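You operate a simulated robot arm through the tools that you are given. There is no shell and no other tool. Be economical: measure what you need, move in short steps, check, and stop when the job is done.

You run a simulated two-armed robot. Do the job below in one go: nothing can be reset, and whatever is moved stays where it is left.

TASK
Set the fence to TRAY, push the white tray in, wipe the crumbs.
Fine: the fence slides only while the large yellow FREE button is held down; push the tray back towards the rail, then wipe with the folded pale yellow cloth and put it back. What is to be rubbed or washed off counts as gone when no trace of it is left.

Only the result counts: the job must be done as asked and must still hold three seconds after the hand-in. Knocking over, shifting, dropping, spilling or breaking anything else fails it. Flat cloth is picked up by pressing the open fingertips on it (5 to 10 N) and closing them slowly along it; thin cloth reads only 2 to 8 mm in the jaws.

THE ROBOT
Two 7-joint arms with two-finger parallel grippers on one trunk, on a base that drives. Base frame: it is fixed to the floor where the robot stands at the start and does not move with it; the origin is under the middle of the robot, x ahead of it, y to its left, z up; the surface under the hand at the start is at about z = 0.86. Readings come in m, degrees, newtons and seconds.
The left shoulder is at the start at [0.07, 0.133, 1.251], the right one opposite. With the tool pointing down near the work surface each hand reaches from about 0.1 to 0.64 m from the robot's upright axis, wherever it stands, measured 20 degrees to its own side. Places, roughly: green crumbs on the yellow edged table [0.2, -0.3, 0.9]; large yellow button [0.6, -0.6, 0.9]; sliding fence [0.6, -0.1, 0.9]; white tray (29x19x5 cm) [0.3, -0.3, 0.9]. Payload 1.57 kg a hand.
Tool frame (each hand has its own): the origin (TCP) lies between the finger pads and is the grasp point; the fingertips stand 0.03 m ahead of it; z points along the fingers, y is the line along which they close. Largest opening 0.08 m; finger width 0.017, thickness 0.012; the body of the gripper, 0.04 by 0.082 m, starts 0.08 m behind the TCP.
Orientation is told as [roll, pitch, yaw] about the base's x, y, z axes, in that order, counted from this pose: with the fingers straight down and closing along the base's y, the tool's x points along the base's -x, its y along +y and its z along -z.

THE INTERFACE
- The arms move only by the tool send_rows. It takes "left_deltas", "right_deltas" or both (then of equal length, played together; a hand with none holds still); each is a list of rows, each a list of 3 entries, a list of its own where there are three numbers: the shift along the base's x, y, z in m, then the turn, a rotation vector about the base's x, y, z in degrees, then the closure, from 0 (fully open) to 1 (shut). In form: [[[x, y, z], [wx, wy, wz], gripper], ...]. A call has 1 to 10 rows; each row is the pose to reach, as a shift and turn from the pose commanded when the call began. A row lasts 0.2 s, in which the tool goes at most 0.05 m and 8.6 degrees; a call with a longer step from one row to the next is refused whole, and so is a gripper value outside its range. A pose out of reach is approached as far as the arm can. The call stops where the force on the tool passes 40 N (or 10 N more than at its start, if that is more) or the arm is blocked; 0.2 s more then pass. Each finger travels about 0.153 m/s and halts on what it meets, pressing with about 31 N; the grip force reading is that of the motor and also rises with nothing between the fingers. The clock runs only during rows and for 0.2 s after the last one: add rows that repeat a pose to give the fingers time. It gives the time, the measured TCP pose, the force on the tool (base axes), the opening and the grip force at its end, in the units of the frame above (readings bear some noise), with the torque about the TCP (base axes, N m) and any sound that the robot's microphone picked up.
- Cameras (640 x 400 px; columns grow to the right, rows downward): "scene" is now at [0.1202, -0.0472, 1.4817]; the picture's right is [-0.44, -0.90, -0.00], its down [-0.65, 0.32, -0.69] and it looks along [0.62, -0.30, -0.73] (base axes); focal length 265 px, centre (320, 200). "left" rides on the left gripper at [0.072, 0.007, -0.122] in its tool frame; the picture's right is [-0.09, 1.00, 0.00], its down [-0.84, -0.08, -0.54] and it looks along [-0.54, -0.05, 0.84] (tool axes); focal length 238 px, centre (320, 200). "right" rides on the right gripper at [0.072, -0.007, -0.122] in its tool frame; the picture's right is [0.09, 1.00, 0.00], its down [-0.84, 0.08, -0.54] and it looks along [-0.54, 0.05, 0.84] (tool axes); focal length 238 px, centre (320, 200). There is no depth. A picture from a camera that has moved, and an enlarged one, comes with that camera's place and axes in the base frame and with its lens. The place of the scene camera against the robot may be out by one fixed shift of up to 0.025 m in any direction.
- grab_frame(camera): a new picture of that camera. No time passes.
- lift_body(by): slides the trunk up (or, below 0, down) by that many m; the arms and the scene camera ride with it, the base frame stays. It gives what a move gives, with no picture.
- base_move(legs): drives the robot by 1 to 6 legs, each [ahead, left, turn to the left] in m, m and degrees, along the robot's own axes; the way and the turn of a leg run together, so that a leg with both is an arc; at most 1.5 m and 180 degrees a leg. The arms and the cameras ride along, it lands a little off, and it stops where it bumps. It gives what a move gives.
- head_to(pan, tilt): turns the head with the scene camera to pan (to the left, within 86 degrees either way) and tilt (down, from -29 to 69), counted from straight ahead of the robot. It gives what a move gives.
- inspect(camera, box): a new picture of the part [left, top, right, bottom] of that camera's present view, enlarged. No time passes.
- close_job(): hands the job in; it is judged then, once.

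Work in short steps. Places have to be worked out from the pictures, the camera data and where the tool is seen: move nearer, look again, correct. Check each grasp and each placing, and mend what went wrong. You have 120 turns and 92 pictures in all, those below and enlarged ones among them. Open the grippers and draw the arms clear of the work before you hand the job in, unless the task says otherwise; then end with one line.

The tools are called after "Request:" by a JSON object that holds its "op" and its "data". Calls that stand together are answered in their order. send_rows: Moves the arms, as the interface text tells. Its arguments: {"type":"object","properties":{"left_deltas":{"type":"array","items":{"type":"array"}},"right_deltas":{"type":"array","items":{"type":"array"}}},"required":[]} The other tools are called the same way: lift_body (by) slides the trunk up or down; base_move (legs) drives the base; head_to (pan, tilt) turns the head that bears the scene camera; grab_frame (camera) takes a picture; inspect (camera, box) takes an enlarged picture of a part of a camera's view; close_job () hands the job in.

At the start:

```text
clock: 0.0
left_ee_pos: [0.3902, -0.005, 1.2757]
left_tool_rot: [-0.1, 0.1, 0.1]
left_ft_force: [0.5, -0.3, 0.3]
left_moment: [0.01, 0.01, 0.02]
left_grip_width: 0.0803
left_grip_force: 0.1
right_ee_pos: [0.2563, -0.3689, 1.2405]
right_tool_rot: [0.0, -0.1, 0.0]
right_ft_force: [-0.6, -0.5, 0.7]
right_moment: [-0.01, -0.02, -0.01]
right_grip_width: 0.0802
right_grip_force: 0.1
trunk travel left (down, up): [-0.825, 0.115]
robot x, y, heading: [-0.0019, -0.0003, 0.1]
head pan, tilt: [-26.0, 46.7]
```

scene: 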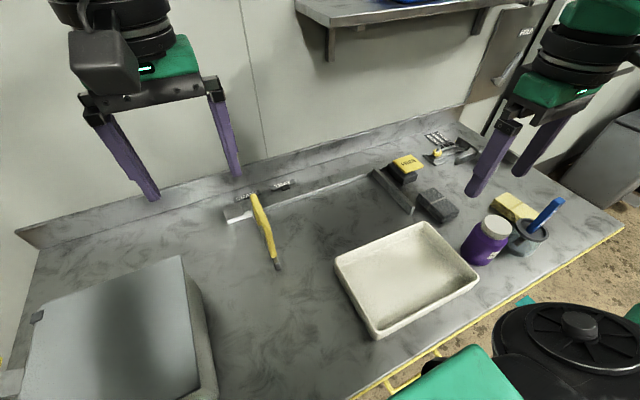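
right: 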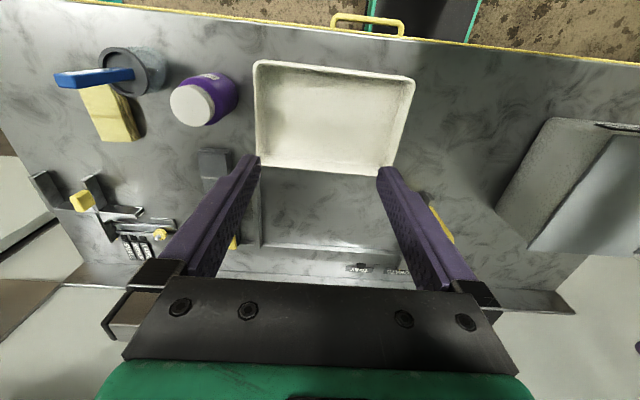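
left: 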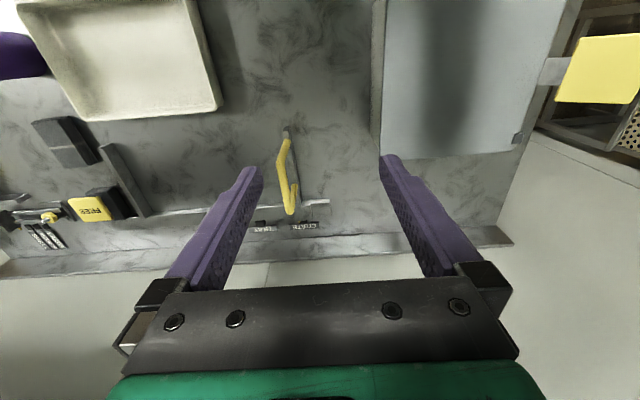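

I start by enlarging the scene around the fence, the button and the tray to read the labels.

Request:
{"op": "inspect", "data": {"camera": "scene", "box": [200, 120, 460, 290]}}

Request:
{"op": "inspect", "data": {"camera": "left", "box": [0, 100, 340, 280]}}

Request:
{"op": "inspect", "data": {"camera": "right", "box": [20, 30, 440, 290]}}

```text
2.35 times, centred on (330, 205) of scene
camera zoom: at [0.1202, -0.0472, 1.4817], right [-0.44, -0.9, 0.0], down [-0.65, 0.32, -0.69], along [0.62, -0.3, -0.73], focal length 624 px, centre (296, 188)
```

zoom: 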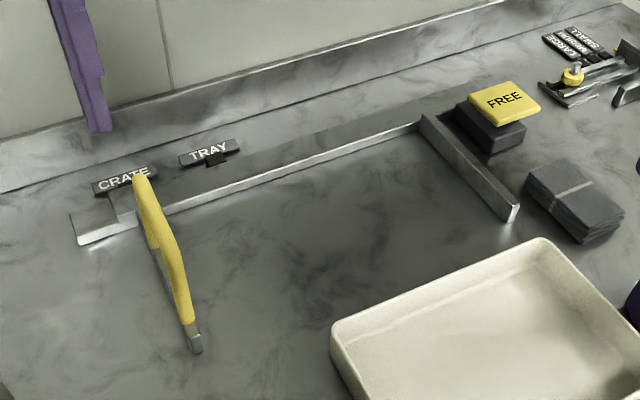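

```text
1.88 times, centred on (170, 190) of left
camera zoom: at [0.3175, 0.002, 1.397], right [0.09, 1.0, 0.0], down [0.84, -0.08, 0.54], along [0.54, -0.05, -0.84], focal length 449 px, centre (602, 219)
```

zoom: 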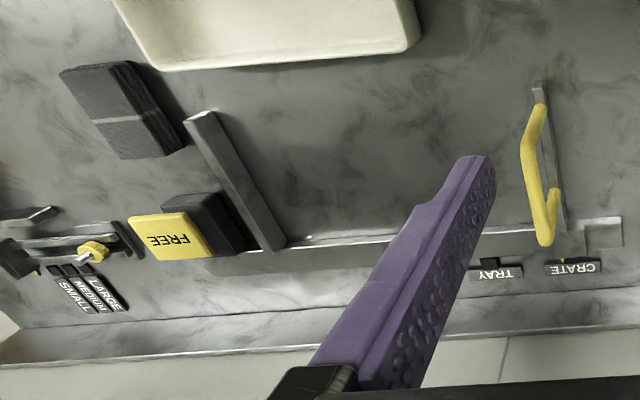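

```text
1.52 times, centred on (230, 160) of right
camera zoom: at [0.1849, -0.3755, 1.3625], right [-0.09, 1.0, 0.0], down [0.84, 0.08, 0.54], along [0.54, 0.05, -0.84], focal length 363 px, centre (457, 261)
```

zoom: 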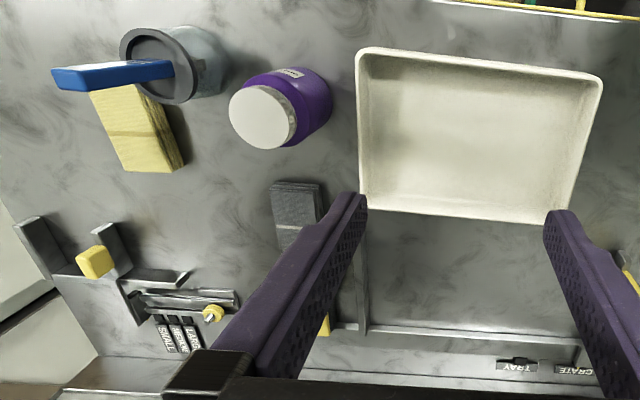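

The crumbs are probably under or just in front of the tray. Both the button (~[0.60,-0.59]) and the fence handle (~[0.56,-0.09]) need to be in reach, so I'll stand at about y=-0.34. I look down first to check clearance.

Request:
{"op": "head_to", "data": {"pan": -60, "tilt": 60}}

Request:
{"op": "grab_frame", "data": {"camera": "scene"}}

```text
clock: 1.0
left_ee_pos: [0.3902, -0.0049, 1.2762]
left_tool_rot: [0.0, 0.0, 0.0]
left_ft_force: [-0.3, 0.3, 0.8]
left_moment: [-0.01, -0.01, -0.01]
left_grip_width: 0.0802
left_grip_force: 0.0
right_ee_pos: [0.2565, -0.3692, 1.2389]
right_tool_rot: [0.0, 0.1, 0.0]
right_ft_force: [-0.6, 0.0, 0.1]
right_moment: [0.02, 0.04, 0.0]
right_grip_width: 0.0803
right_grip_force: 0.1
trunk travel left (down, up): [-0.825, 0.115]
robot x, y, heading: [0.0, 0.0004, -0.2]
head pan, tilt: [-60.0, 60.0]
```

```text
85 pictures are left
camera scene: at [0.0818, -0.0697, 1.4646], right [-0.87, -0.5, 0.0], down [-0.43, 0.75, -0.5], along [0.25, -0.43, -0.87], focal length 265 px, centre (320, 200)
```

scene: 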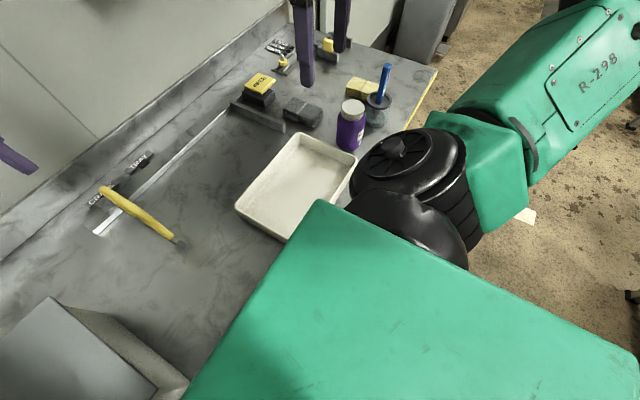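

The floor to the right is clear, so I drive sideways.

Request:
{"op": "base_move", "data": {"legs": [[0, -0.34, 0]]}}

Request:
{"op": "head_to", "data": {"pan": 0, "tilt": 50}}

Request:
{"op": "grab_frame", "data": {"camera": "scene"}}

Request:
{"op": "grab_frame", "data": {"camera": "right"}}

Request:
{"op": "grab_frame", "data": {"camera": "left"}}

```text
clock: 3.2
left_ee_pos: [0.3894, -0.3413, 1.2764]
left_tool_rot: [-0.1, 0.1, 0.0]
left_ft_force: [-0.2, -0.3, 0.1]
left_moment: [-0.02, -0.03, -0.03]
left_grip_width: 0.0803
left_grip_force: 0.0
right_ee_pos: [0.2565, -0.707, 1.2416]
right_tool_rot: [-0.1, 0.0, 0.0]
right_ft_force: [-0.3, 0.5, 0.0]
right_moment: [-0.03, 0.01, 0.02]
right_grip_width: 0.0801
right_grip_force: 0.0
trunk travel left (down, up): [-0.825, 0.115]
robot x, y, heading: [0.0003, -0.342, -0.2]
head pan, tilt: [-60.0, 60.0]
```

```text
clock: 4.5
left_ee_pos: [0.3894, -0.3447, 1.2758]
left_tool_rot: [0.0, 0.0, -0.1]
left_ft_force: [0.1, -0.9, 0.0]
left_moment: [0.0, 0.03, 0.0]
left_grip_width: 0.0801
left_grip_force: 0.1
right_ee_pos: [0.257, -0.7079, 1.2405]
right_tool_rot: [0.0, -0.1, 0.1]
right_ft_force: [0.8, 0.2, 0.4]
right_moment: [0.0, 0.01, 0.02]
right_grip_width: 0.0799
right_grip_force: 0.2
trunk travel left (down, up): [-0.825, 0.115]
robot x, y, heading: [-0.0005, -0.3413, -0.1]
head pan, tilt: [0.0, 50.0]
```

```text
84 pictures are left
camera scene: at [0.1252, -0.3513, 1.4771], right [0.0, -1.0, 0.0], down [-0.77, 0.0, -0.64], along [0.64, 0.0, -0.77], focal length 265 px, centre (320, 200)
```

scene: 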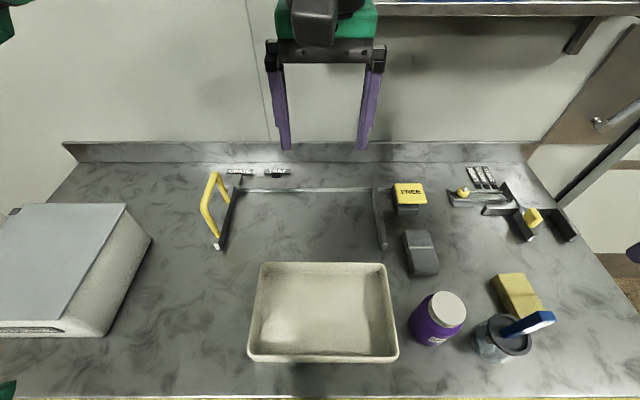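

```text
83 pictures are left
camera right: at [0.1846, -0.7145, 1.3626], right [-0.09, 1.0, 0.0], down [0.84, 0.08, 0.54], along [0.54, 0.05, -0.84], focal length 238 px, centre (320, 200)
```

right: 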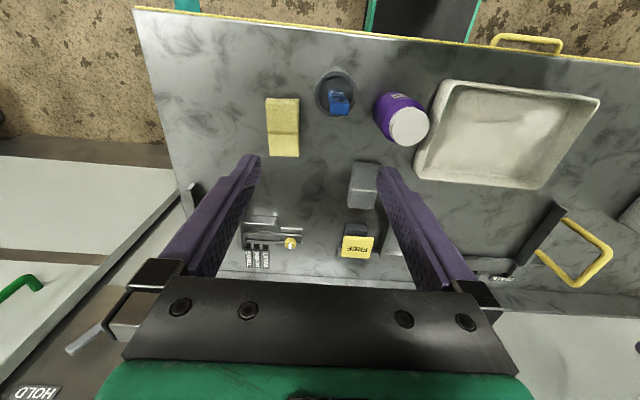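

```text
82 pictures are left
camera left: at [0.3175, -0.3371, 1.397], right [0.09, 1.0, 0.0], down [0.84, -0.08, 0.54], along [0.54, -0.05, -0.84], focal length 238 px, centre (320, 200)
```

left: 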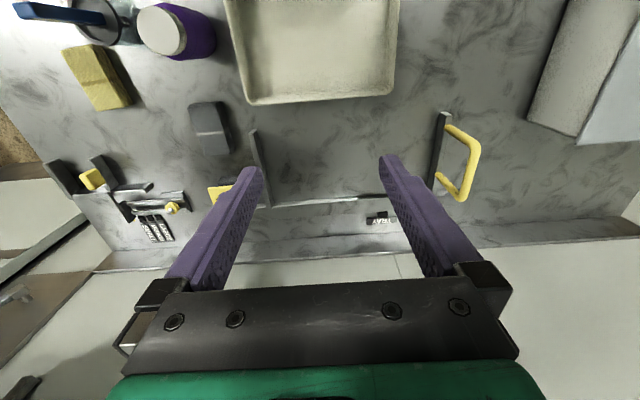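

The arch handle's top bar triangulates to x .48–.59, y≈-.085, z≈1.01, and the button top to [.60,-.588,.92]. I edge 5 cm ahead for reach.

Request:
{"op": "base_move", "data": {"legs": [[0.05, 0, 0]]}}

```text
clock: 5.5
left_ee_pos: [0.4304, -0.3446, 1.2794]
left_tool_rot: [-0.1, -0.5, -0.1]
left_ft_force: [-1.0, 0.1, 0.4]
left_moment: [0.0, -0.07, -0.02]
left_grip_width: 0.08
left_grip_force: 0.0
right_ee_pos: [0.2981, -0.7086, 1.2425]
right_tool_rot: [0.0, -0.5, 0.0]
right_ft_force: [-0.8, 0.0, 0.2]
right_moment: [0.02, -0.08, 0.02]
right_grip_width: 0.0802
right_grip_force: 0.0
trunk travel left (down, up): [-0.825, 0.115]
robot x, y, heading: [0.0527, -0.34, -0.2]
head pan, tilt: [0.0, 50.0]
```

Moved fine. Now I bring the right hand (closed) over the button and the left one (open) over the fence handle.

Request:
{"op": "send_rows", "data": {"right_deltas": [[[0.043, 0.017, 0], [0, 0, 0], 1], [[0.086, 0.034, 0], [0, 0, 0], 1], [[0.129, 0.051, 0], [0, 0, 0], 1], [[0.172, 0.068, 0], [0, 0, 0], 1], [[0.215, 0.085, 0], [0, 0, 0], 1], [[0.258, 0.102, 0], [0, 0, 0], 1], [[0.3, 0.12, 0], [0, 0, 0], 1], [[0.3, 0.12, -0.045], [0, 0, 0], 1], [[0.3, 0.12, -0.09], [0, 0, 0], 1], [[0.3, 0.12, -0.135], [0, 0, 0], 1]], "left_deltas": [[[0.015, 0.037, 0], [0, 0, 0], 0], [[0.03, 0.074, 0], [0, 0, 0], 0], [[0.045, 0.111, 0], [0, 0, 0], 0], [[0.06, 0.148, 0], [0, 0, 0], 0], [[0.075, 0.185, 0], [0, 0, 0], 0], [[0.09, 0.222, 0], [0, 0, 0], 0], [[0.105, 0.26, 0], [0, 0, 0], 0], [[0.105, 0.26, -0.045], [0, 0, 0], 0], [[0.105, 0.26, -0.09], [0, 0, 0], 0], [[0.105, 0.26, -0.135], [0, 0, 0], 0]]}}

Request:
{"op": "grab_frame", "data": {"camera": "right"}}

Request:
{"op": "grab_frame", "data": {"camera": "left"}}

Request:
{"op": "grab_frame", "data": {"camera": "scene"}}

```text
clock: 7.1
left_ee_pos: [0.5401, -0.0877, 1.275]
left_tool_rot: [0.0, -0.2, 0.0]
left_ft_force: [-0.7, -0.4, 0.1]
left_moment: [0.02, -0.05, 0.01]
left_grip_width: 0.08
left_grip_force: 0.0
right_ee_pos: [0.5859, -0.5967, 1.2413]
right_tool_rot: [-0.9, -0.1, 0.0]
right_ft_force: [-0.8, -0.3, 0.4]
right_moment: [0.01, -0.02, 0.04]
right_grip_width: 0.0
right_grip_force: 21.2
right hand out of reach, approached as far as the arm can: row 7
trunk travel left (down, up): [-0.825, 0.115]
robot x, y, heading: [0.0492, -0.3419, -0.2]
head pan, tilt: [0.0, 50.0]
stopped in row 8 (right hand): the force on the tool passed its limit at 78 N (the readings are from after the stop); the commanded pose is now the measured one
```

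```text
81 pictures are left
camera right: at [0.5148, -0.6012, 1.3634], right [-0.09, 1.0, -0.02], down [0.84, 0.09, 0.54], along [0.54, 0.04, -0.84], focal length 238 px, centre (320, 200)
```

right: 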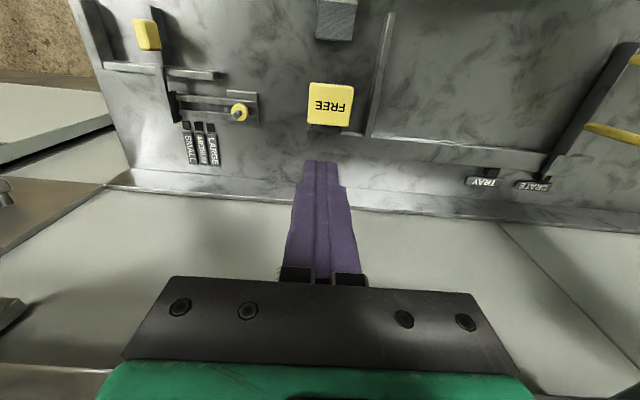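

```text
80 pictures are left
camera left: at [0.4669, -0.081, 1.3965], right [0.09, 1.0, 0.0], down [0.83, -0.08, 0.55], along [0.54, -0.05, -0.84], focal length 238 px, centre (320, 200)
```

left: 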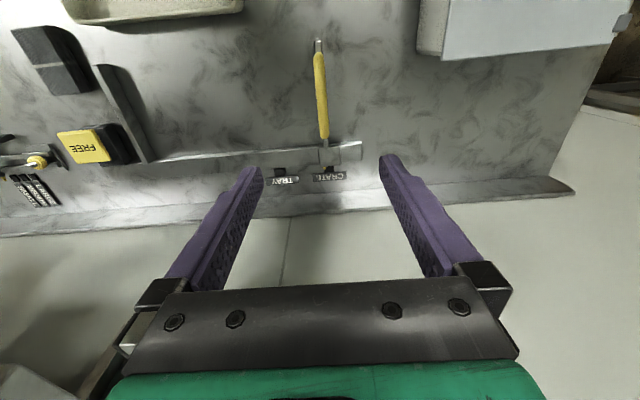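

```text
79 pictures are left
camera scene: at [0.171, -0.3518, 1.4775], right [0.0, -1.0, 0.0], down [-0.76, 0.0, -0.65], along [0.65, 0.0, -0.76], focal length 265 px, centre (320, 200)
```

scene: 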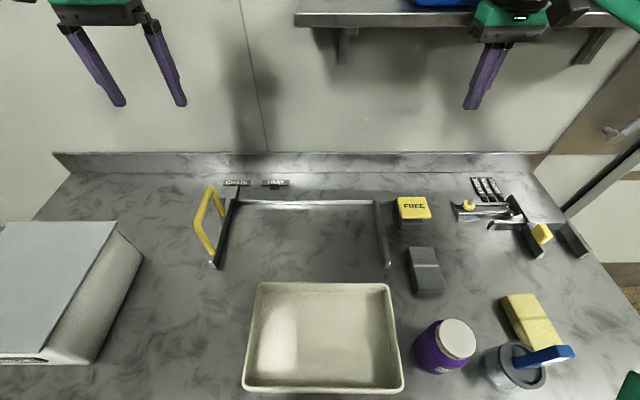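

The right hand bumped into the shelf above at that height. I draw it back, descend, then go forward under it; the left hand comes down over the handle.

Request:
{"op": "send_rows", "data": {"right_deltas": [[[-0.04, 0.006, 0], [0.4, 0, 0], 1], [[-0.08, 0.013, 0], [0.9, 0, 0], 1], [[-0.08, 0.013, -0.04], [0.9, 0, 0], 1], [[-0.08, 0.013, -0.08], [0.9, 0, 0], 1], [[-0.08, 0.013, -0.12], [0.9, 0, 0], 1], [[-0.08, 0.013, -0.16], [0.9, 0, 0], 1], [[-0.08, 0.013, -0.2], [0.9, 0, 0], 1], [[-0.08, 0.013, -0.24], [0.9, 0, 0], 1], [[-0.035, 0.013, -0.24], [0.9, 0, 0], 1], [[0.011, 0.013, -0.24], [0.9, 0, 0], 1]], "left_deltas": [[[0, 0, 0], [0, 0, 0], 0], [[0, 0.002, 0], [0, 0, 0], 0], [[0, 0.002, -0.04], [0, 0, 0], 0], [[0, 0.002, -0.08], [0, 0, 0], 0], [[0, 0.002, -0.12], [0, 0, 0], 0], [[0, 0.002, -0.16], [0, 0, 0], 0], [[0, 0.002, -0.2], [0, 0, 0], 0], [[0, 0.002, -0.22], [0, 0, 0], 0], [[0, 0.002, -0.24], [0, 0, 0], 0], [[0, 0.002, -0.26], [0, 0, 0], 0]]}}

Request:
{"op": "grab_frame", "data": {"camera": "right"}}

Request:
{"op": "grab_frame", "data": {"camera": "left"}}

Request:
{"op": "grab_frame", "data": {"camera": "scene"}}

```text
clock: 9.3
left_ee_pos: [0.5455, -0.085, 1.0124]
left_tool_rot: [-0.1, 0.1, 0.0]
left_ft_force: [0.2, 0.5, -0.5]
left_moment: [-0.02, 0.03, 0.01]
left_grip_width: 0.0799
left_grip_force: 0.1
right_ee_pos: [0.5954, -0.5832, 0.9981]
right_tool_rot: [-0.1, 0.5, 0.0]
right_ft_force: [0.3, -0.2, -0.4]
right_moment: [-0.03, 0.02, 0.02]
right_grip_width: 0.0
right_grip_force: 21.3
right hand out of reach, approached as far as the arm can: row 10
trunk travel left (down, up): [-0.825, 0.115]
robot x, y, heading: [0.0489, -0.3397, -0.0]
head pan, tilt: [0.0, 50.0]
```

```text
78 pictures are left
camera right: at [0.5249, -0.5889, 1.1218], right [-0.09, 1.0, 0.0], down [0.84, 0.08, 0.54], along [0.53, 0.05, -0.84], focal length 238 px, centre (320, 200)
```

right: 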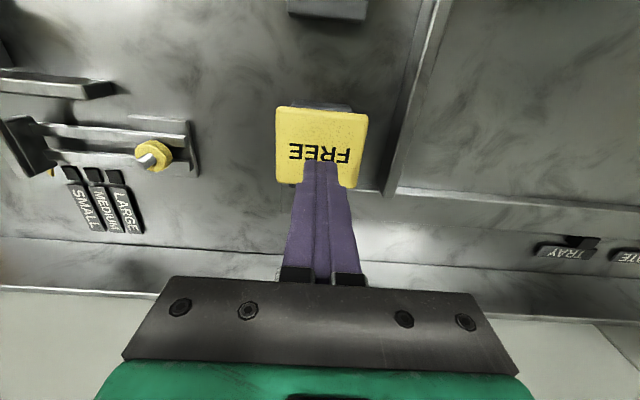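

```text
77 pictures are left
camera left: at [0.474, -0.0767, 1.1334], right [0.09, 1.0, 0.0], down [0.84, -0.08, 0.54], along [0.54, -0.05, -0.84], focal length 238 px, centre (320, 200)
```

left: 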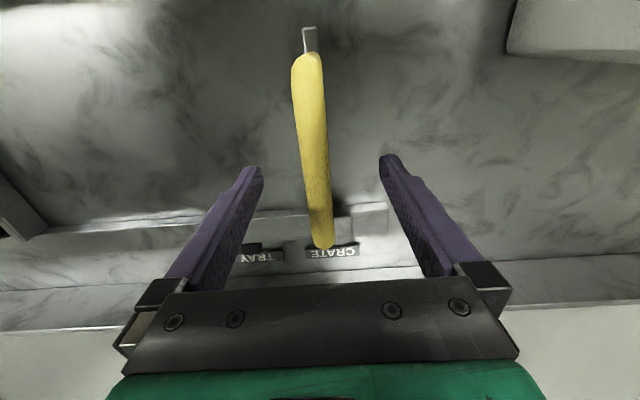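

```text
76 pictures are left
camera scene: at [0.1791, -0.3501, 1.4768], right [0.0, -1.0, 0.0], down [-0.77, 0.0, -0.64], along [0.64, 0.0, -0.77], focal length 265 px, centre (320, 200)
```

scene: 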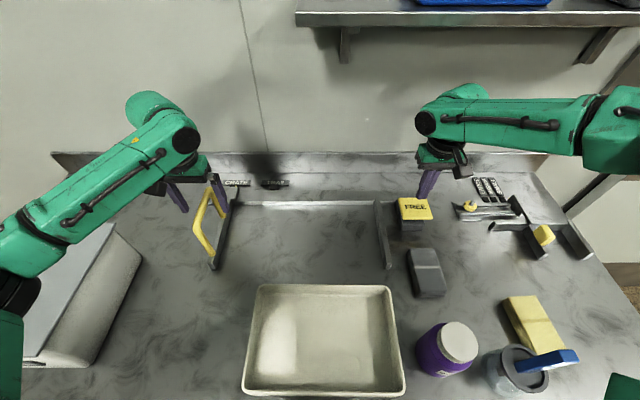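

Both hands are placed right. I close the left hand on the handle and lower the right one to touch the button.

Request:
{"op": "send_rows", "data": {"right_deltas": [[[0, 0, -0.02], [0, 0, 0], 1], [[0, 0, -0.035], [0, 0, 0], 1], [[0, 0, -0.045], [0, 0, 0], 1], [[0, 0, -0.05], [0, 0, 0], 1], [[0, 0, -0.054], [0, 0, 0], 1]], "left_deltas": [[[0, 0, 0], [0, 0, 0], 0.3], [[0, 0, 0], [0, 0, 0], 0.6], [[0, 0, 0], [0, 0, 0], 1], [[0, 0, 0], [0, 0, 0], 1], [[0, 0, 0], [0, 0, 0], 1]]}}

```text
clock: 10.5
left_ee_pos: [0.5447, -0.0855, 1.0126]
left_tool_rot: [0.1, 0.1, 0.0]
left_ft_force: [1.8, -0.7, -5.7]
left_moment: [-0.03, -0.28, -0.03]
left_grip_width: 0.0157
left_grip_force: 31.1
right_ee_pos: [0.5758, -0.5896, 0.961]
right_tool_rot: [0.0, 0.3, 0.0]
right_ft_force: [0.2, 0.0, -0.1]
right_moment: [-0.01, 0.01, 0.0]
right_grip_width: 0.0
right_grip_force: 21.1
right hand out of reach, approached as far as the arm can: row 1, 2, 3, 4, 5
trunk travel left (down, up): [-0.825, 0.115]
robot x, y, heading: [0.0525, -0.337, -0.1]
head pan, tilt: [0.0, 50.0]
```

The left grip holds the 16 mm handle. The right arm is at its limit, so I tilt its fingers forward 20° to gain reach.

Request:
{"op": "send_rows", "data": {"right_deltas": [[[0, 0, 0.02], [0, -7, 0], 1], [[0, 0, 0.035], [0, -14, 0], 1], [[0, 0, 0.035], [0, -21, 0], 1], [[0, 0, 0.035], [0, -21, 0], 1]]}}

```text
clock: 11.5
left_ee_pos: [0.5456, -0.0851, 1.012]
left_tool_rot: [-0.1, 0.1, 0.1]
left_ft_force: [0.2, -1.1, -6.8]
left_moment: [0.0, 0.01, -0.02]
left_grip_width: 0.0157
left_grip_force: 31.0
right_ee_pos: [0.577, -0.5897, 0.9953]
right_tool_rot: [0.0, -20.7, 0.0]
right_ft_force: [0.0, 0.1, 0.1]
right_moment: [0.0, 0.02, 0.01]
right_grip_width: 0.0
right_grip_force: 21.2
trunk travel left (down, up): [-0.825, 0.115]
robot x, y, heading: [0.0534, -0.3431, -0.0]
head pan, tilt: [0.0, 50.0]
```

Now within reach; I go down on the button slowly.

Request:
{"op": "send_rows", "data": {"right_deltas": [[[0.007, 0.007, -0.02], [0, 0, 0], 1], [[0.007, 0.007, -0.035], [0, 0, 0], 1], [[0.007, 0.007, -0.042], [0, 0, 0], 1], [[0.007, 0.007, -0.048], [0, 0, 0], 1], [[0.007, 0.007, -0.052], [0, 0, 0], 1]]}}

Request:
{"op": "grab_frame", "data": {"camera": "right"}}

```text
clock: 12.7
left_ee_pos: [0.5454, -0.0849, 1.0131]
left_tool_rot: [0.0, 0.2, -0.1]
left_ft_force: [2.8, 0.5, -9.4]
left_moment: [-0.04, 0.07, -0.06]
left_grip_width: 0.0156
left_grip_force: 31.5
right_ee_pos: [0.5851, -0.5824, 0.9456]
right_tool_rot: [-0.1, -20.7, -0.1]
right_ft_force: [-0.9, -3.3, 8.0]
right_moment: [-0.13, 0.0, 0.0]
right_grip_width: 0.0003
right_grip_force: 20.6
trunk travel left (down, up): [-0.825, 0.115]
robot x, y, heading: [0.0503, -0.3375, -0.1]
head pan, tilt: [0.0, 50.0]
```

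```text
75 pictures are left
camera right: at [0.4749, -0.589, 1.0336], right [-0.08, 1.0, -0.03], down [0.59, 0.08, 0.8], along [0.8, 0.05, -0.6], focal length 238 px, centre (320, 200)
```

right: 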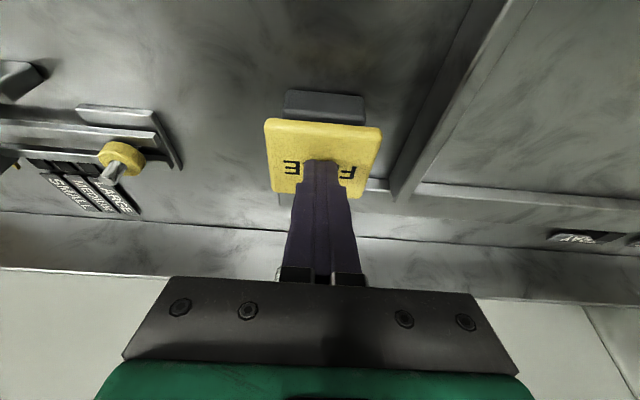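

Contact at 8 N. I press further in small steps.

Request:
{"op": "send_rows", "data": {"right_deltas": [[[0, 0, -0.003], [0, 0, 0], 1], [[0, 0, -0.006], [0, 0, 0], 1], [[0, 0, -0.008], [0, 0, 0], 1]]}}

```text
clock: 13.6
left_ee_pos: [0.5436, -0.0843, 1.0119]
left_tool_rot: [-0.1, -0.2, 0.0]
left_ft_force: [5.6, 1.0, -1.7]
left_moment: [0.07, 0.38, 0.03]
left_grip_width: 0.0156
left_grip_force: 30.9
right_ee_pos: [0.5855, -0.582, 0.9406]
right_tool_rot: [-0.1, -21.3, 0.1]
right_ft_force: [-4.2, 0.8, 12.9]
right_moment: [0.01, 0.1, -0.07]
right_grip_width: 0.0
right_grip_force: 21.6
trunk travel left (down, up): [-0.825, 0.115]
robot x, y, heading: [0.0469, -0.3391, -0.2]
head pan, tilt: [0.0, 50.0]
stopped in row 3 (right hand): the force on the tool passed its limit at 41 N (the readings are from after the stop); the commanded pose is now the measured one
```

It bottomed out. I press again by 2 mm and slide the fence 3 cm to the right (-y) to test.

Request:
{"op": "send_rows", "data": {"right_deltas": [[[0, 0, -0.002], [0, 0, 0], 1], [[0, 0, -0.003], [0, 0, 0], 1], [[0, 0, -0.003], [0, 0, 0], 1], [[0, 0, -0.003], [0, 0, 0], 1], [[0, 0, -0.003], [0, 0, 0], 1], [[0, 0, -0.003], [0, 0, 0], 1]], "left_deltas": [[[0, 0, 0], [0, 0, 0], 1], [[0, 0, 0], [0, 0, 0], 1], [[0, -0.007, 0], [0, 0, 0], 1], [[0, -0.014, 0], [0, 0, 0], 1], [[0, -0.022, 0], [0, 0, 0], 1], [[0, -0.03, 0], [0, 0, 0], 1]]}}

Request:
{"op": "grab_frame", "data": {"camera": "left"}}

```text
clock: 14.3
left_ee_pos: [0.5442, -0.0867, 1.0132]
left_tool_rot: [-0.2, -0.5, 0.1]
left_ft_force: [5.4, 1.6, -2.3]
left_moment: [0.01, 0.45, -0.04]
left_grip_width: 0.0154
left_grip_force: 31.3
right_ee_pos: [0.5863, -0.5829, 0.941]
right_tool_rot: [-0.2, -21.7, 0.0]
right_ft_force: [-7.6, 3.4, 14.6]
right_moment: [0.09, 0.17, -0.08]
right_grip_width: 0.0
right_grip_force: 21.1
trunk travel left (down, up): [-0.825, 0.115]
robot x, y, heading: [0.0491, -0.3387, -0.4]
head pan, tilt: [0.0, 50.0]
stopped in row 3 (right hand): the force on the tool passed its limit at 41 N (the readings are from after the stop); the commanded pose is now the measured one
```

```text
74 pictures are left
camera left: at [0.4707, -0.0783, 1.1342], right [0.09, 1.0, 0.0], down [0.83, -0.08, 0.55], along [0.55, -0.05, -0.84], focal length 238 px, centre (320, 200)
```

left: 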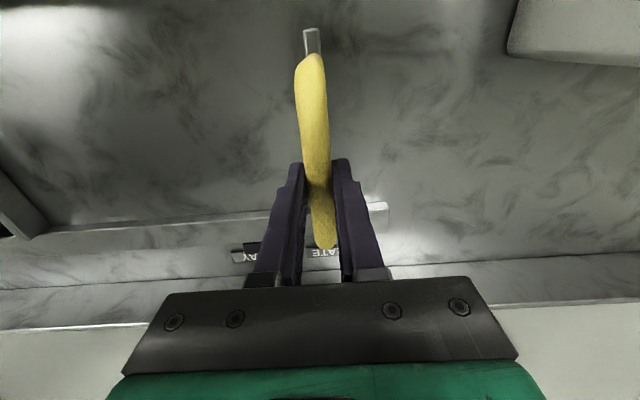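

The bottomed button is stiff; I hold with only 1 mm extra and slide the fence.

Request:
{"op": "send_rows", "data": {"right_deltas": [[[0, 0, -0.001], [0, 0, 0], 1], [[0, 0, -0.001], [0, 0, 0], 1], [[0, 0, -0.001], [0, 0, 0], 1], [[0, 0, -0.001], [0, 0, 0], 1], [[0, 0, -0.001], [0, 0, 0], 1], [[0, 0, -0.001], [0, 0, 0], 1]], "left_deltas": [[[0, 0, 0], [0, 0, 0], 1], [[0, -0.006, 0], [0, 0, 0], 1], [[0, -0.012, 0], [0, 0, 0], 1], [[0, -0.018, 0], [0, 0, 0], 1], [[0, -0.024, 0], [0, 0, 0], 1], [[0, -0.03, 0], [0, 0, 0], 1]]}}

Request:
{"op": "grab_frame", "data": {"camera": "left"}}

```text
clock: 15.7
left_ee_pos: [0.5453, -0.1143, 1.0138]
left_tool_rot: [-0.2, -0.3, 0.2]
left_ft_force: [13.5, 2.2, -16.0]
left_moment: [0.05, -0.63, -0.02]
left_grip_width: 0.0155
left_grip_force: 31.0
right_ee_pos: [0.5869, -0.5822, 0.9404]
right_tool_rot: [-0.4, -21.5, 0.0]
right_ft_force: [-7.3, -3.5, 36.2]
right_moment: [-0.09, 0.13, -0.07]
right_grip_width: 0.0
right_grip_force: 21.4
trunk travel left (down, up): [-0.825, 0.115]
robot x, y, heading: [0.0526, -0.341, -0.3]
head pan, tilt: [0.0, 50.0]
```

```text
73 pictures are left
camera left: at [0.4708, -0.106, 1.1344], right [0.09, 1.0, 0.0], down [0.83, -0.07, 0.55], along [0.54, -0.05, -0.84], focal length 238 px, centre (320, 200)
```

left: 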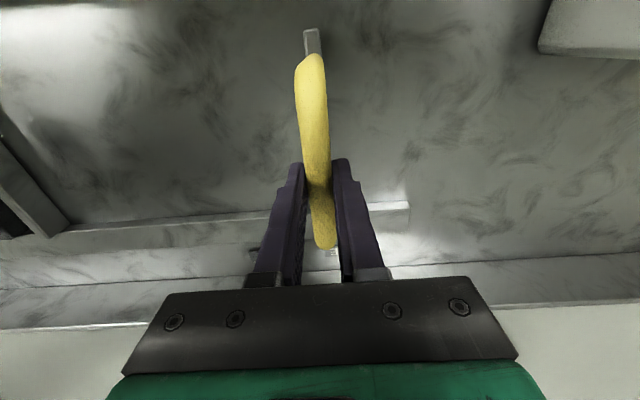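

It slides freely. Another 6 cm, easing the button by half a millimetre.

Request:
{"op": "send_rows", "data": {"right_deltas": [[[0, 0, 0.0005], [0, 0, 0], 1], [[0, 0, 0.0005], [0, 0, 0], 1], [[0, 0, 0.0005], [0, 0, 0], 1], [[0, 0, 0.0005], [0, 0, 0], 1], [[0, 0, 0.0005], [0, 0, 0], 1], [[0, 0, 0.0005], [0, 0, 0], 1], [[0, 0, 0.0005], [0, 0, 0], 1], [[0, 0, 0.0005], [0, 0, 0], 1]], "left_deltas": [[[0, -0.007, -0.001], [0, 0, 0], 1], [[0, -0.014, -0.001], [0, 0, 0], 1], [[0, -0.022, -0.001], [0, 0, 0], 1], [[0, -0.03, -0.001], [0, 0, 0], 1], [[0, -0.038, -0.001], [0, 0, 0], 1], [[0, -0.046, -0.001], [0, 0, 0], 1], [[0, -0.053, -0.001], [0, 0, 0], 1], [[0, -0.06, -0.001], [0, 0, 0], 1]]}}

Request:
{"op": "inspect", "data": {"camera": "scene", "box": [160, 140, 460, 300]}}

Request:
{"op": "grab_frame", "data": {"camera": "left"}}

```text
clock: 17.5
left_ee_pos: [0.5446, -0.1757, 1.013]
left_tool_rot: [-0.2, -0.3, 0.0]
left_ft_force: [-2.2, 2.3, 7.9]
left_moment: [0.08, -0.11, -0.07]
left_grip_width: 0.0158
left_grip_force: 31.4
right_ee_pos: [0.5861, -0.5828, 0.94]
right_tool_rot: [-0.2, -21.8, 0.0]
right_ft_force: [11.6, 1.8, 22.1]
right_moment: [0.08, -0.44, 0.0]
right_grip_width: 0.0001
right_grip_force: 21.5
trunk travel left (down, up): [-0.825, 0.115]
robot x, y, heading: [0.0502, -0.3398, -0.1]
head pan, tilt: [0.0, 50.0]
```

```text
2.13 times, centred on (310, 220) of scene
camera zoom: at [0.1726, -0.3491, 1.4775], right [0.0, -1.0, 0.0], down [-0.76, 0.0, -0.64], along [0.64, 0.0, -0.76], focal length 565 px, centre (341, 157)
```

zoom: 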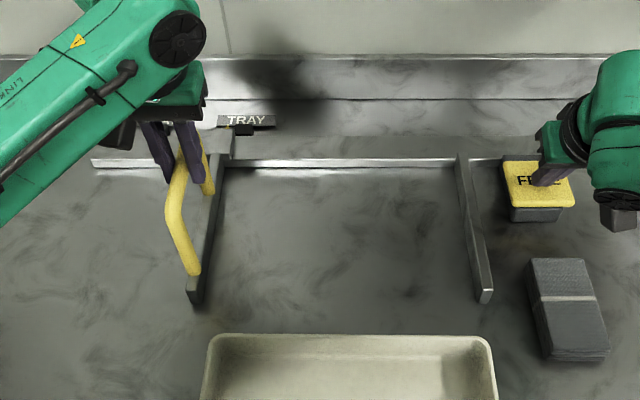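

```text
71 pictures are left
camera left: at [0.4707, -0.1682, 1.1343], right [0.09, 1.0, 0.0], down [0.83, -0.08, 0.55], along [0.55, -0.05, -0.84], focal length 238 px, centre (320, 200)
```

left: 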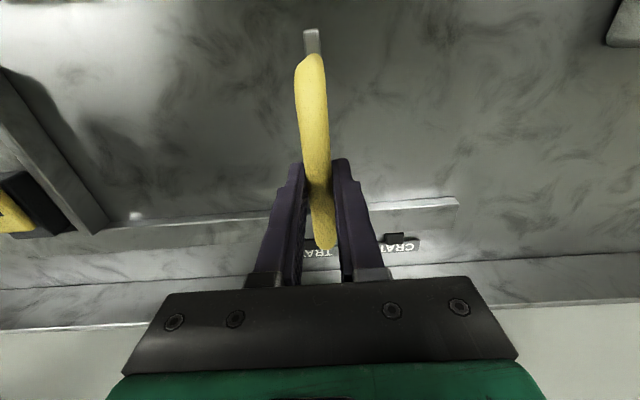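

Close to the mark; I enlarge the pointer area to measure the remaining offset.

Request:
{"op": "inspect", "data": {"camera": "scene", "box": [235, 180, 315, 230]}}

```text
8.00 times, centred on (275, 205) of scene
camera zoom: at [0.1726, -0.3491, 1.4775], right [0.0, -1.0, 0.0], down [-0.76, 0.0, -0.64], along [0.64, 0.0, -0.76], focal length 2120 px, centre (680, 160)
```

zoom: 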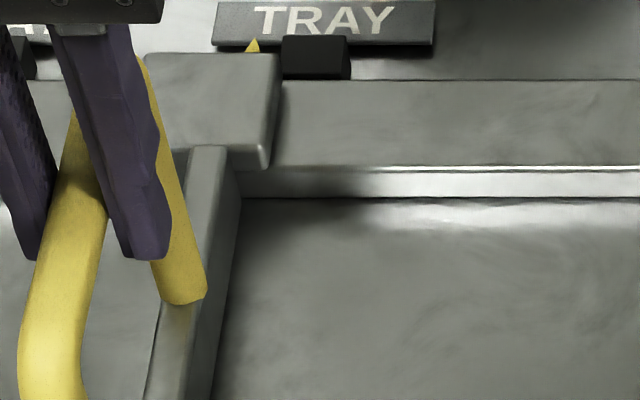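

The yellow pointer tip is about 23 mm short of the TRAY mark. I slide 20 mm more and look again.

Request:
{"op": "send_rows", "data": {"right_deltas": [[[0, 0, 0], [0, 0, 0], 1], [[0, 0, 0], [0, 0, 0], 1], [[0, 0, 0], [0, 0, 0], 1], [[0, 0, 0], [0, 0, 0], 1]], "left_deltas": [[[0, -0.007, 0], [0, 0, 0], 1], [[0, -0.013, 0], [0, 0, 0], 1], [[0, -0.018, 0], [0, 0, 0], 1], [[0, -0.021, 0], [0, 0, 0], 1]]}}

Request:
{"op": "inspect", "data": {"camera": "scene", "box": [235, 180, 315, 230]}}

```text
clock: 18.5
left_ee_pos: [0.5437, -0.1964, 1.0123]
left_tool_rot: [-0.2, -0.5, 0.0]
left_ft_force: [7.5, 2.4, 2.4]
left_moment: [0.06, -0.27, 0.0]
left_grip_width: 0.0157
left_grip_force: 31.5
right_ee_pos: [0.5853, -0.5831, 0.9396]
right_tool_rot: [-0.3, -21.5, -0.1]
right_ft_force: [2.6, 1.2, 28.9]
right_moment: [0.08, -0.16, 0.12]
right_grip_width: 0.0001
right_grip_force: 21.7
trunk travel left (down, up): [-0.825, 0.115]
robot x, y, heading: [0.0496, -0.3394, -0.2]
head pan, tilt: [0.0, 50.0]
```

```text
8.00 times, centred on (275, 205) of scene
camera zoom: at [0.1727, -0.3483, 1.4775], right [-0.01, -1.0, 0.0], down [-0.76, 0.0, -0.64], along [0.64, -0.01, -0.76], focal length 2120 px, centre (680, 160)
```

zoom: 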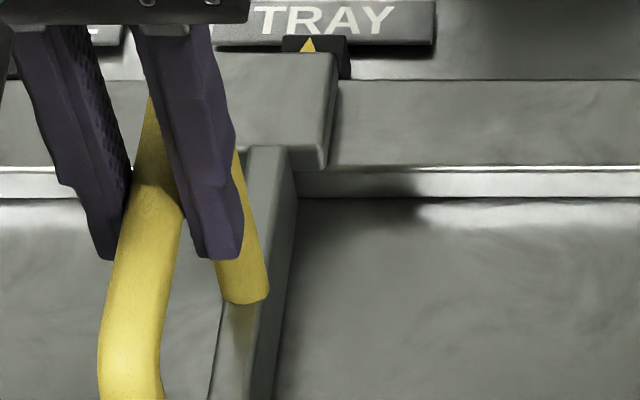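

2–3 mm remain; a last nudge.

Request:
{"op": "send_rows", "data": {"right_deltas": [[[0, 0, 0], [0, 0, 0], 1], [[0, 0, 0], [0, 0, 0], 1]], "left_deltas": [[[0, -0.0025, 0], [0, 0, 0], 1], [[0, -0.0025, 0], [0, 0, 0], 1]]}}

Request:
{"op": "inspect", "data": {"camera": "scene", "box": [255, 175, 295, 200]}}

```text
clock: 19.1
left_ee_pos: [0.5433, -0.1988, 1.0124]
left_tool_rot: [-0.2, -0.5, 0.2]
left_ft_force: [10.3, 1.1, 2.2]
left_moment: [0.0, -0.12, -0.02]
left_grip_width: 0.0158
left_grip_force: 31.4
right_ee_pos: [0.5857, -0.5829, 0.9399]
right_tool_rot: [-0.3, -21.5, 0.0]
right_ft_force: [-2.8, 1.1, 31.0]
right_moment: [0.03, -0.05, -0.03]
right_grip_width: 0.0
right_grip_force: 21.5
trunk travel left (down, up): [-0.825, 0.115]
robot x, y, heading: [0.0514, -0.3336, -0.3]
head pan, tilt: [0.0, 50.0]
```

```text
16.00 times, centred on (275, 188) of scene
camera zoom: at [0.1728, -0.3481, 1.4775], right [0.0, -1.0, 0.0], down [-0.76, 0.0, -0.64], along [0.64, -0.01, -0.76], focal length 4240 px, centre (1040, 400)
```

zoom: 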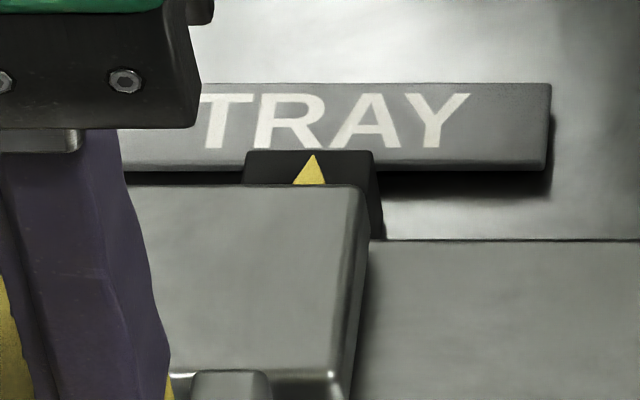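

The pointer sits centred on the TRAY mark. I release the button first, with the fence still held.

Request:
{"op": "send_rows", "data": {"right_deltas": [[[0, 0, 0.01], [0, 0, 0], 1], [[0, 0, 0.03], [0, 0, 0], 1], [[0, 0, 0.06], [0, 0, 0], 1]]}}

Request:
{"op": "send_rows", "data": {"left_deltas": [[[0, 0, 0], [0, 0, 0], 0.5], [[0, 0, 0], [0, 0, 0], 0], [[0, 0, 0], [0, 0, 0], 0], [[0, 0, 0], [0, 0, 0], 0]]}}

Request:
{"op": "inspect", "data": {"camera": "scene", "box": [220, 160, 460, 310]}}

```text
clock: 19.9
left_ee_pos: [0.544, -0.2003, 1.013]
left_tool_rot: [-0.1, -0.4, -0.1]
left_ft_force: [0.9, 3.6, 12.6]
left_moment: [-0.03, 0.15, 0.01]
left_grip_width: 0.0156
left_grip_force: 31.5
right_ee_pos: [0.5853, -0.5848, 0.9984]
right_tool_rot: [-0.2, -21.3, 0.0]
right_ft_force: [0.5, 0.9, -0.2]
right_moment: [0.0, 0.01, -0.01]
right_grip_width: 0.0
right_grip_force: 21.5
trunk travel left (down, up): [-0.825, 0.115]
robot x, y, heading: [0.0504, -0.3397, -0.5]
head pan, tilt: [0.0, 50.0]
```

```text
clock: 20.9
left_ee_pos: [0.5451, -0.2009, 1.0122]
left_tool_rot: [-0.1, -0.3, 0.1]
left_ft_force: [0.1, 0.0, 0.0]
left_moment: [0.02, 0.01, 0.02]
left_grip_width: 0.0801
left_grip_force: 0.1
right_ee_pos: [0.5868, -0.5843, 0.9963]
right_tool_rot: [-0.3, -21.4, 0.0]
right_ft_force: [-0.3, 0.6, 0.3]
right_moment: [0.01, 0.0, -0.03]
right_grip_width: 0.0
right_grip_force: 21.1
trunk travel left (down, up): [-0.825, 0.115]
robot x, y, heading: [0.0469, -0.3425, -0.4]
head pan, tilt: [0.0, 50.0]
```

```text
2.67 times, centred on (340, 235) of scene
camera zoom: at [0.1761, -0.352, 1.4771], right [0.0, -1.0, 0.0], down [-0.77, 0.0, -0.64], along [0.64, 0.0, -0.77], focal length 707 px, centre (267, 107)
```

zoom: 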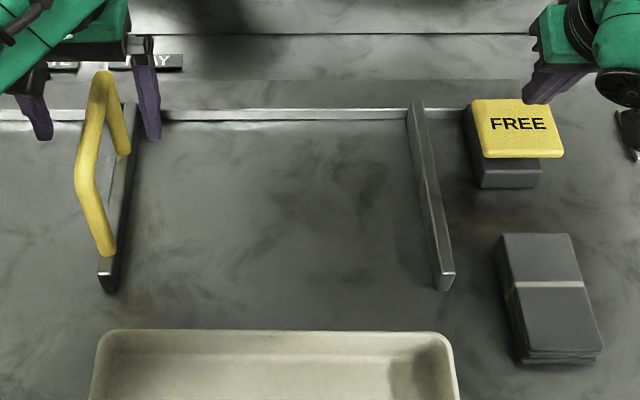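

The fence is set. Now I clear both hands: left one up and aside, right one back over the tray's near edge, levelled.

Request:
{"op": "send_rows", "data": {"right_deltas": [[[-0.02, 0, 0.04], [0, 7.2, 0], 1], [[-0.06, 0, 0.065], [0, 14.4, 0], 1], [[-0.1, 0.02, 0.08], [0, 21.4, 0], 1], [[-0.14, 0.05, 0.09], [0, 21.4, 0], 1], [[-0.175, 0.08, 0.1], [0, 21.4, 0], 1], [[-0.21, 0.11, 0.1], [0, 21.4, 0], 0.5], [[-0.245, 0.14, 0.1], [0, 21.4, 0], 0], [[-0.28, 0.17, 0.1], [0, 21.4, 0], 0], [[-0.315, 0.2, 0.1], [0, 21.4, 0], 0], [[-0.345, 0.235, 0.1], [0, 21.4, 0], 0]], "left_deltas": [[[0, 0, 0.045], [0, 0, 0], 0], [[0, 0, 0.09], [0, 0, 0], 0], [[0, 0, 0.135], [0, 0, 0], 0], [[0, 0, 0.18], [0, 0, 0], 0], [[0, 0, 0.225], [0, 0, 0], 0], [[-0.03, 0.03, 0.225], [0, 0, 0], 0], [[-0.06, 0.06, 0.225], [0, 0, 0], 0], [[-0.09, 0.09, 0.225], [0, 0, 0], 0], [[-0.12, 0.12, 0.225], [0, 0, 0], 0], [[-0.15, 0.15, 0.225], [0, 0, 0], 0]]}}

Request:
{"op": "send_rows", "data": {"right_deltas": [[[0, 0, 0.01], [0, 0, 8.5], 0], [[0, 0, 0.02], [0, 0, 17], 0], [[0, 0, 0.03], [0, 0, 25.5], 0], [[0, 0, 0.04], [0, 0, 34], 0], [[0, 0, 0.05], [0, 0, 42.5], 0], [[0, 0, 0.06], [0, 0, 51], 0], [[0, 0, 0.06], [0, 0, 59.5], 0], [[0, 0, 0.06], [0, 0, 68], 0], [[0, 0, 0.06], [0, 0, 76.5], 0], [[0, 0, 0.06], [0, 0, 84], 0]]}}

Request:
{"op": "grab_frame", "data": {"camera": "right"}}

Request:
{"op": "grab_frame", "data": {"camera": "scene"}}

```text
refused: row 4 steps farther than a row can; nothing moved
```

```text
clock: 23.1
left_ee_pos: [0.5454, -0.2012, 1.0121]
left_tool_rot: [0.1, -0.1, 0.0]
left_ft_force: [-0.1, -0.1, -0.4]
left_moment: [0.02, -0.03, 0.03]
left_grip_width: 0.0798
left_grip_force: 0.1
right_ee_pos: [0.5866, -0.5849, 1.0574]
right_tool_rot: [-0.2, -21.3, 84.1]
right_ft_force: [-0.5, -0.2, -0.2]
right_moment: [-0.01, -0.03, 0.0]
right_grip_width: 0.08
right_grip_force: 0.1
trunk travel left (down, up): [-0.825, 0.115]
robot x, y, heading: [0.0518, -0.3394, -0.1]
head pan, tilt: [0.0, 50.0]
```

```text
66 pictures are left
camera right: at [0.5817, -0.6959, 1.1447], right [-1.0, 0.02, -0.04], down [-0.02, 0.59, 0.81], along [0.04, 0.81, -0.59], focal length 238 px, centre (320, 200)
```

right: 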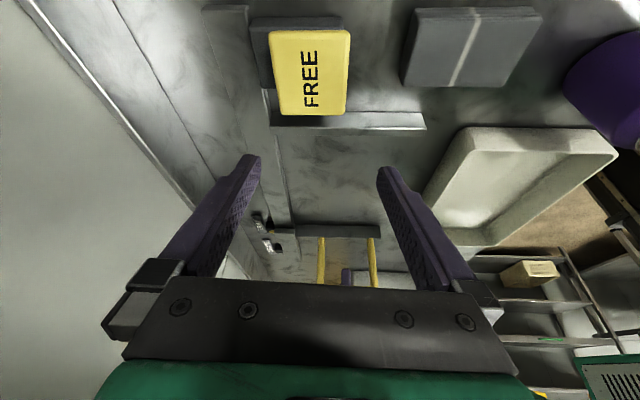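

```text
65 pictures are left
camera scene: at [0.1765, -0.3518, 1.4771], right [0.0, -1.0, 0.0], down [-0.77, 0.0, -0.64], along [0.64, 0.0, -0.77], focal length 265 px, centre (320, 200)
```

scene: 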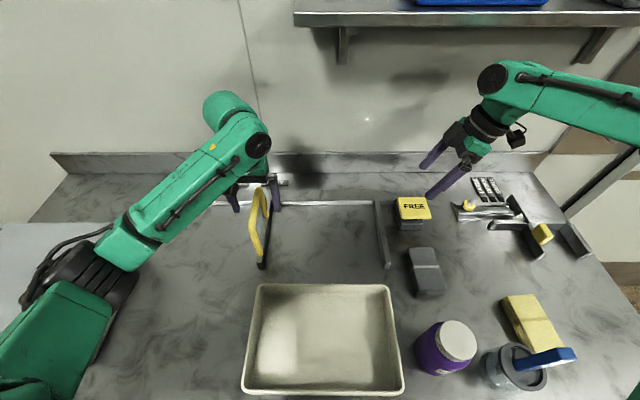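

One call was refused by a step length. I resend it with shorter steps, untilting along the turned axis.

Request:
{"op": "send_rows", "data": {"right_deltas": [[[-0.03, 0, 0.02], [-7.1, 0.7, 0], 0], [[-0.065, 0, 0.04], [-14.1, 1.5, 0], 0], [[-0.1, 0.02, 0.05], [-21.2, 2.2, 0], 0], [[-0.135, 0.05, 0.05], [-21.2, 2.2, 0], 0], [[-0.17, 0.08, 0.05], [-21.2, 2.2, 0], 0], [[-0.205, 0.11, 0.05], [-21.2, 2.2, 0], 0], [[-0.24, 0.14, 0.05], [-21.2, 2.2, 0], 0], [[-0.275, 0.17, 0.05], [-21.2, 2.2, 0], 0], [[-0.31, 0.2, 0.05], [-21.2, 2.2, 0], 0], [[-0.345, 0.235, 0.05], [-21.2, 2.2, 0], 0]], "left_deltas": [[[0, 0, 0.045], [0, 0, 0], 0], [[0, 0, 0.09], [0, 0, 0], 0], [[0, 0, 0.135], [0, 0, 0], 0], [[0, 0, 0.18], [0, 0, 0], 0], [[0, 0, 0.225], [0, 0, 0], 0], [[-0.03, 0.03, 0.225], [0, 0, 0], 0], [[-0.06, 0.06, 0.225], [0, 0, 0], 0], [[-0.09, 0.09, 0.225], [0, 0, 0], 0], [[-0.12, 0.12, 0.225], [0, 0, 0], 0], [[-0.15, 0.15, 0.225], [0, 0, 0], 0]]}}

Request:
{"op": "grab_frame", "data": {"camera": "right"}}

Request:
{"op": "grab_frame", "data": {"camera": "scene"}}

```text
clock: 25.3
left_ee_pos: [0.3886, -0.048, 1.2382]
left_tool_rot: [-0.3, -0.6, 0.0]
left_ft_force: [-0.5, 1.1, 0.4]
left_moment: [-0.01, -0.06, -0.02]
left_grip_width: 0.08
left_grip_force: 0.0
right_ee_pos: [0.2589, -0.3721, 1.1714]
right_tool_rot: [-0.5, -0.1, 83.7]
right_ft_force: [-0.7, 0.7, -0.3]
right_moment: [-0.03, -0.09, 0.0]
right_grip_width: 0.0799
right_grip_force: 0.0
right hand out of reach, approached as far as the arm can: row 7, 8, 9, 10
trunk travel left (down, up): [-0.825, 0.115]
robot x, y, heading: [0.054, -0.3429, -0.1]
head pan, tilt: [0.0, 50.0]
```

```text
64 pictures are left
camera right: at [0.2578, -0.4445, 1.2929], right [-1.0, 0.02, -0.01], down [0.01, 0.84, 0.54], along [0.02, 0.54, -0.84], focal length 238 px, centre (320, 200)
```

right: 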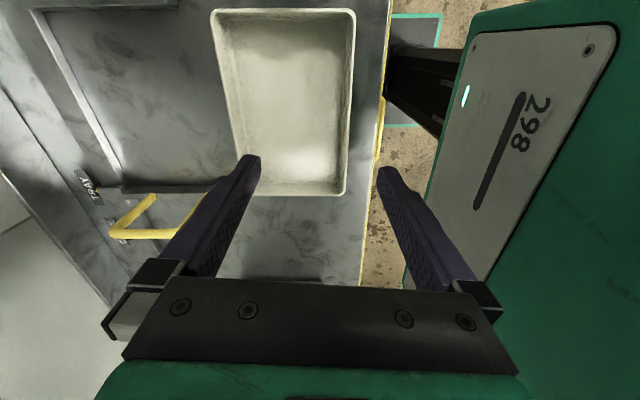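

```text
63 pictures are left
camera scene: at [0.1682, -0.347, 1.4778], right [0.0, -1.0, 0.0], down [-0.76, 0.0, -0.65], along [0.65, -0.01, -0.76], focal length 265 px, centre (320, 200)
```

scene: 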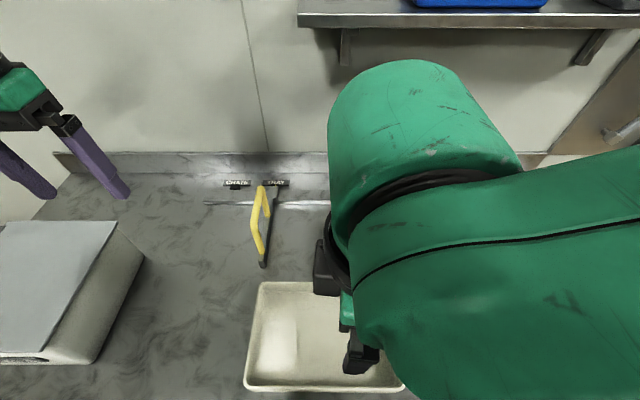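

The work is too close to the trunk. I back the base off 15 cm so the tray's near edge lies comfortably in reach.

Request:
{"op": "base_move", "data": {"legs": [[-0.15, 0, 0]]}}

Request:
{"op": "grab_frame", "data": {"camera": "right"}}

Request:
{"op": "grab_frame", "data": {"camera": "scene"}}

```text
clock: 26.7
left_ee_pos: [0.2467, -0.0504, 1.237]
left_tool_rot: [0.1, -0.1, 0.1]
left_ft_force: [0.7, 0.7, 0.3]
left_moment: [0.0, 0.04, 0.03]
left_grip_width: 0.0799
left_grip_force: 0.0
right_ee_pos: [0.1184, -0.3757, 1.1691]
right_tool_rot: [0.0, -0.2, 83.9]
right_ft_force: [-0.2, -0.1, 0.3]
right_moment: [0.0, 0.03, 0.01]
right_grip_width: 0.0801
right_grip_force: 0.1
trunk travel left (down, up): [-0.825, 0.115]
robot x, y, heading: [-0.1, -0.3353, -0.2]
head pan, tilt: [0.0, 50.0]
```

```text
62 pictures are left
camera right: at [0.1176, -0.4476, 1.2908], right [-1.0, 0.01, 0.0], down [0.01, 0.84, 0.55], along [0.01, 0.55, -0.84], focal length 238 px, centre (320, 200)
```

right: 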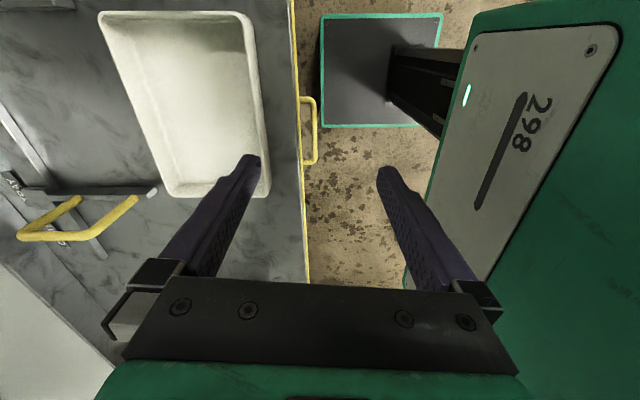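

```text
61 pictures are left
camera scene: at [0.0284, -0.3508, 1.4769], right [0.0, -1.0, 0.0], down [-0.77, 0.0, -0.64], along [0.64, 0.0, -0.77], focal length 265 px, centre (320, 200)
```

scene: 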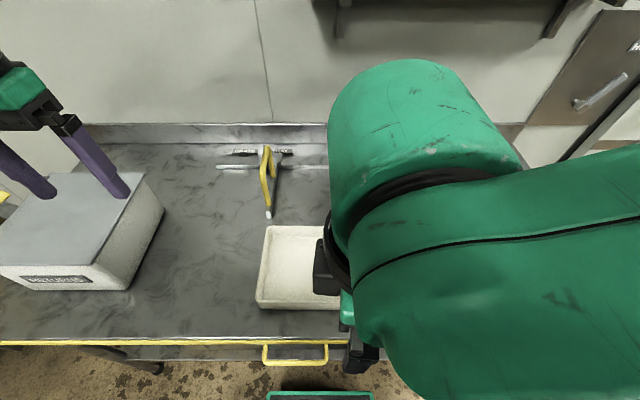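

Tray near rim is at x≈.214, centre y≈-.347, squared up. I move the right hand over the near wall, closing along x, and descend.

Request:
{"op": "send_rows", "data": {"right_deltas": [[[0.035, 0.01, 0], [0, 0, 3], 0], [[0.07, 0.02, 0], [0, 0, 6.1], 0], [[0.1, 0.029, 0], [0, 0, 6.1], 0], [[0.1, 0.029, -0.045], [0, 0, 6.1], 0], [[0.1, 0.029, -0.09], [0, 0, 6.1], 0], [[0.1, 0.029, -0.135], [0, 0, 6.1], 0], [[0.1, 0.029, -0.17], [0, 0, 6.1], 0], [[0.1, 0.029, -0.19], [0, 0, 6.1], 0]]}}

Request:
{"op": "grab_frame", "data": {"camera": "right"}}

```text
clock: 28.5
left_ee_pos: [0.2457, -0.0502, 1.2365]
left_tool_rot: [0.1, -0.2, 0.0]
left_ft_force: [0.6, 0.4, -0.3]
left_moment: [0.02, 0.01, 0.01]
left_grip_width: 0.08
left_grip_force: 0.1
right_ee_pos: [0.2142, -0.3814, 1.0003]
right_tool_rot: [-0.2, -0.5, 90.1]
right_ft_force: [-0.5, 0.7, -0.3]
right_moment: [0.0, 0.02, 0.02]
right_grip_width: 0.0802
right_grip_force: 0.1
right hand out of reach, approached as far as the arm can: row 3, 4, 5, 6, 7, 8
trunk travel left (down, up): [-0.825, 0.115]
robot x, y, heading: [-0.0966, -0.3397, -0.2]
head pan, tilt: [0.0, 50.0]
```

```text
60 pictures are left
camera right: at [0.22, -0.4541, 1.122], right [-1.0, -0.09, 0.0], down [-0.08, 0.83, 0.55], along [-0.05, 0.55, -0.84], focal length 238 px, centre (320, 200)
```

right: 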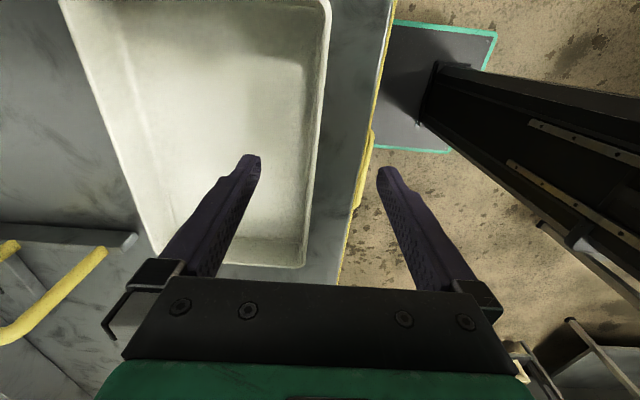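

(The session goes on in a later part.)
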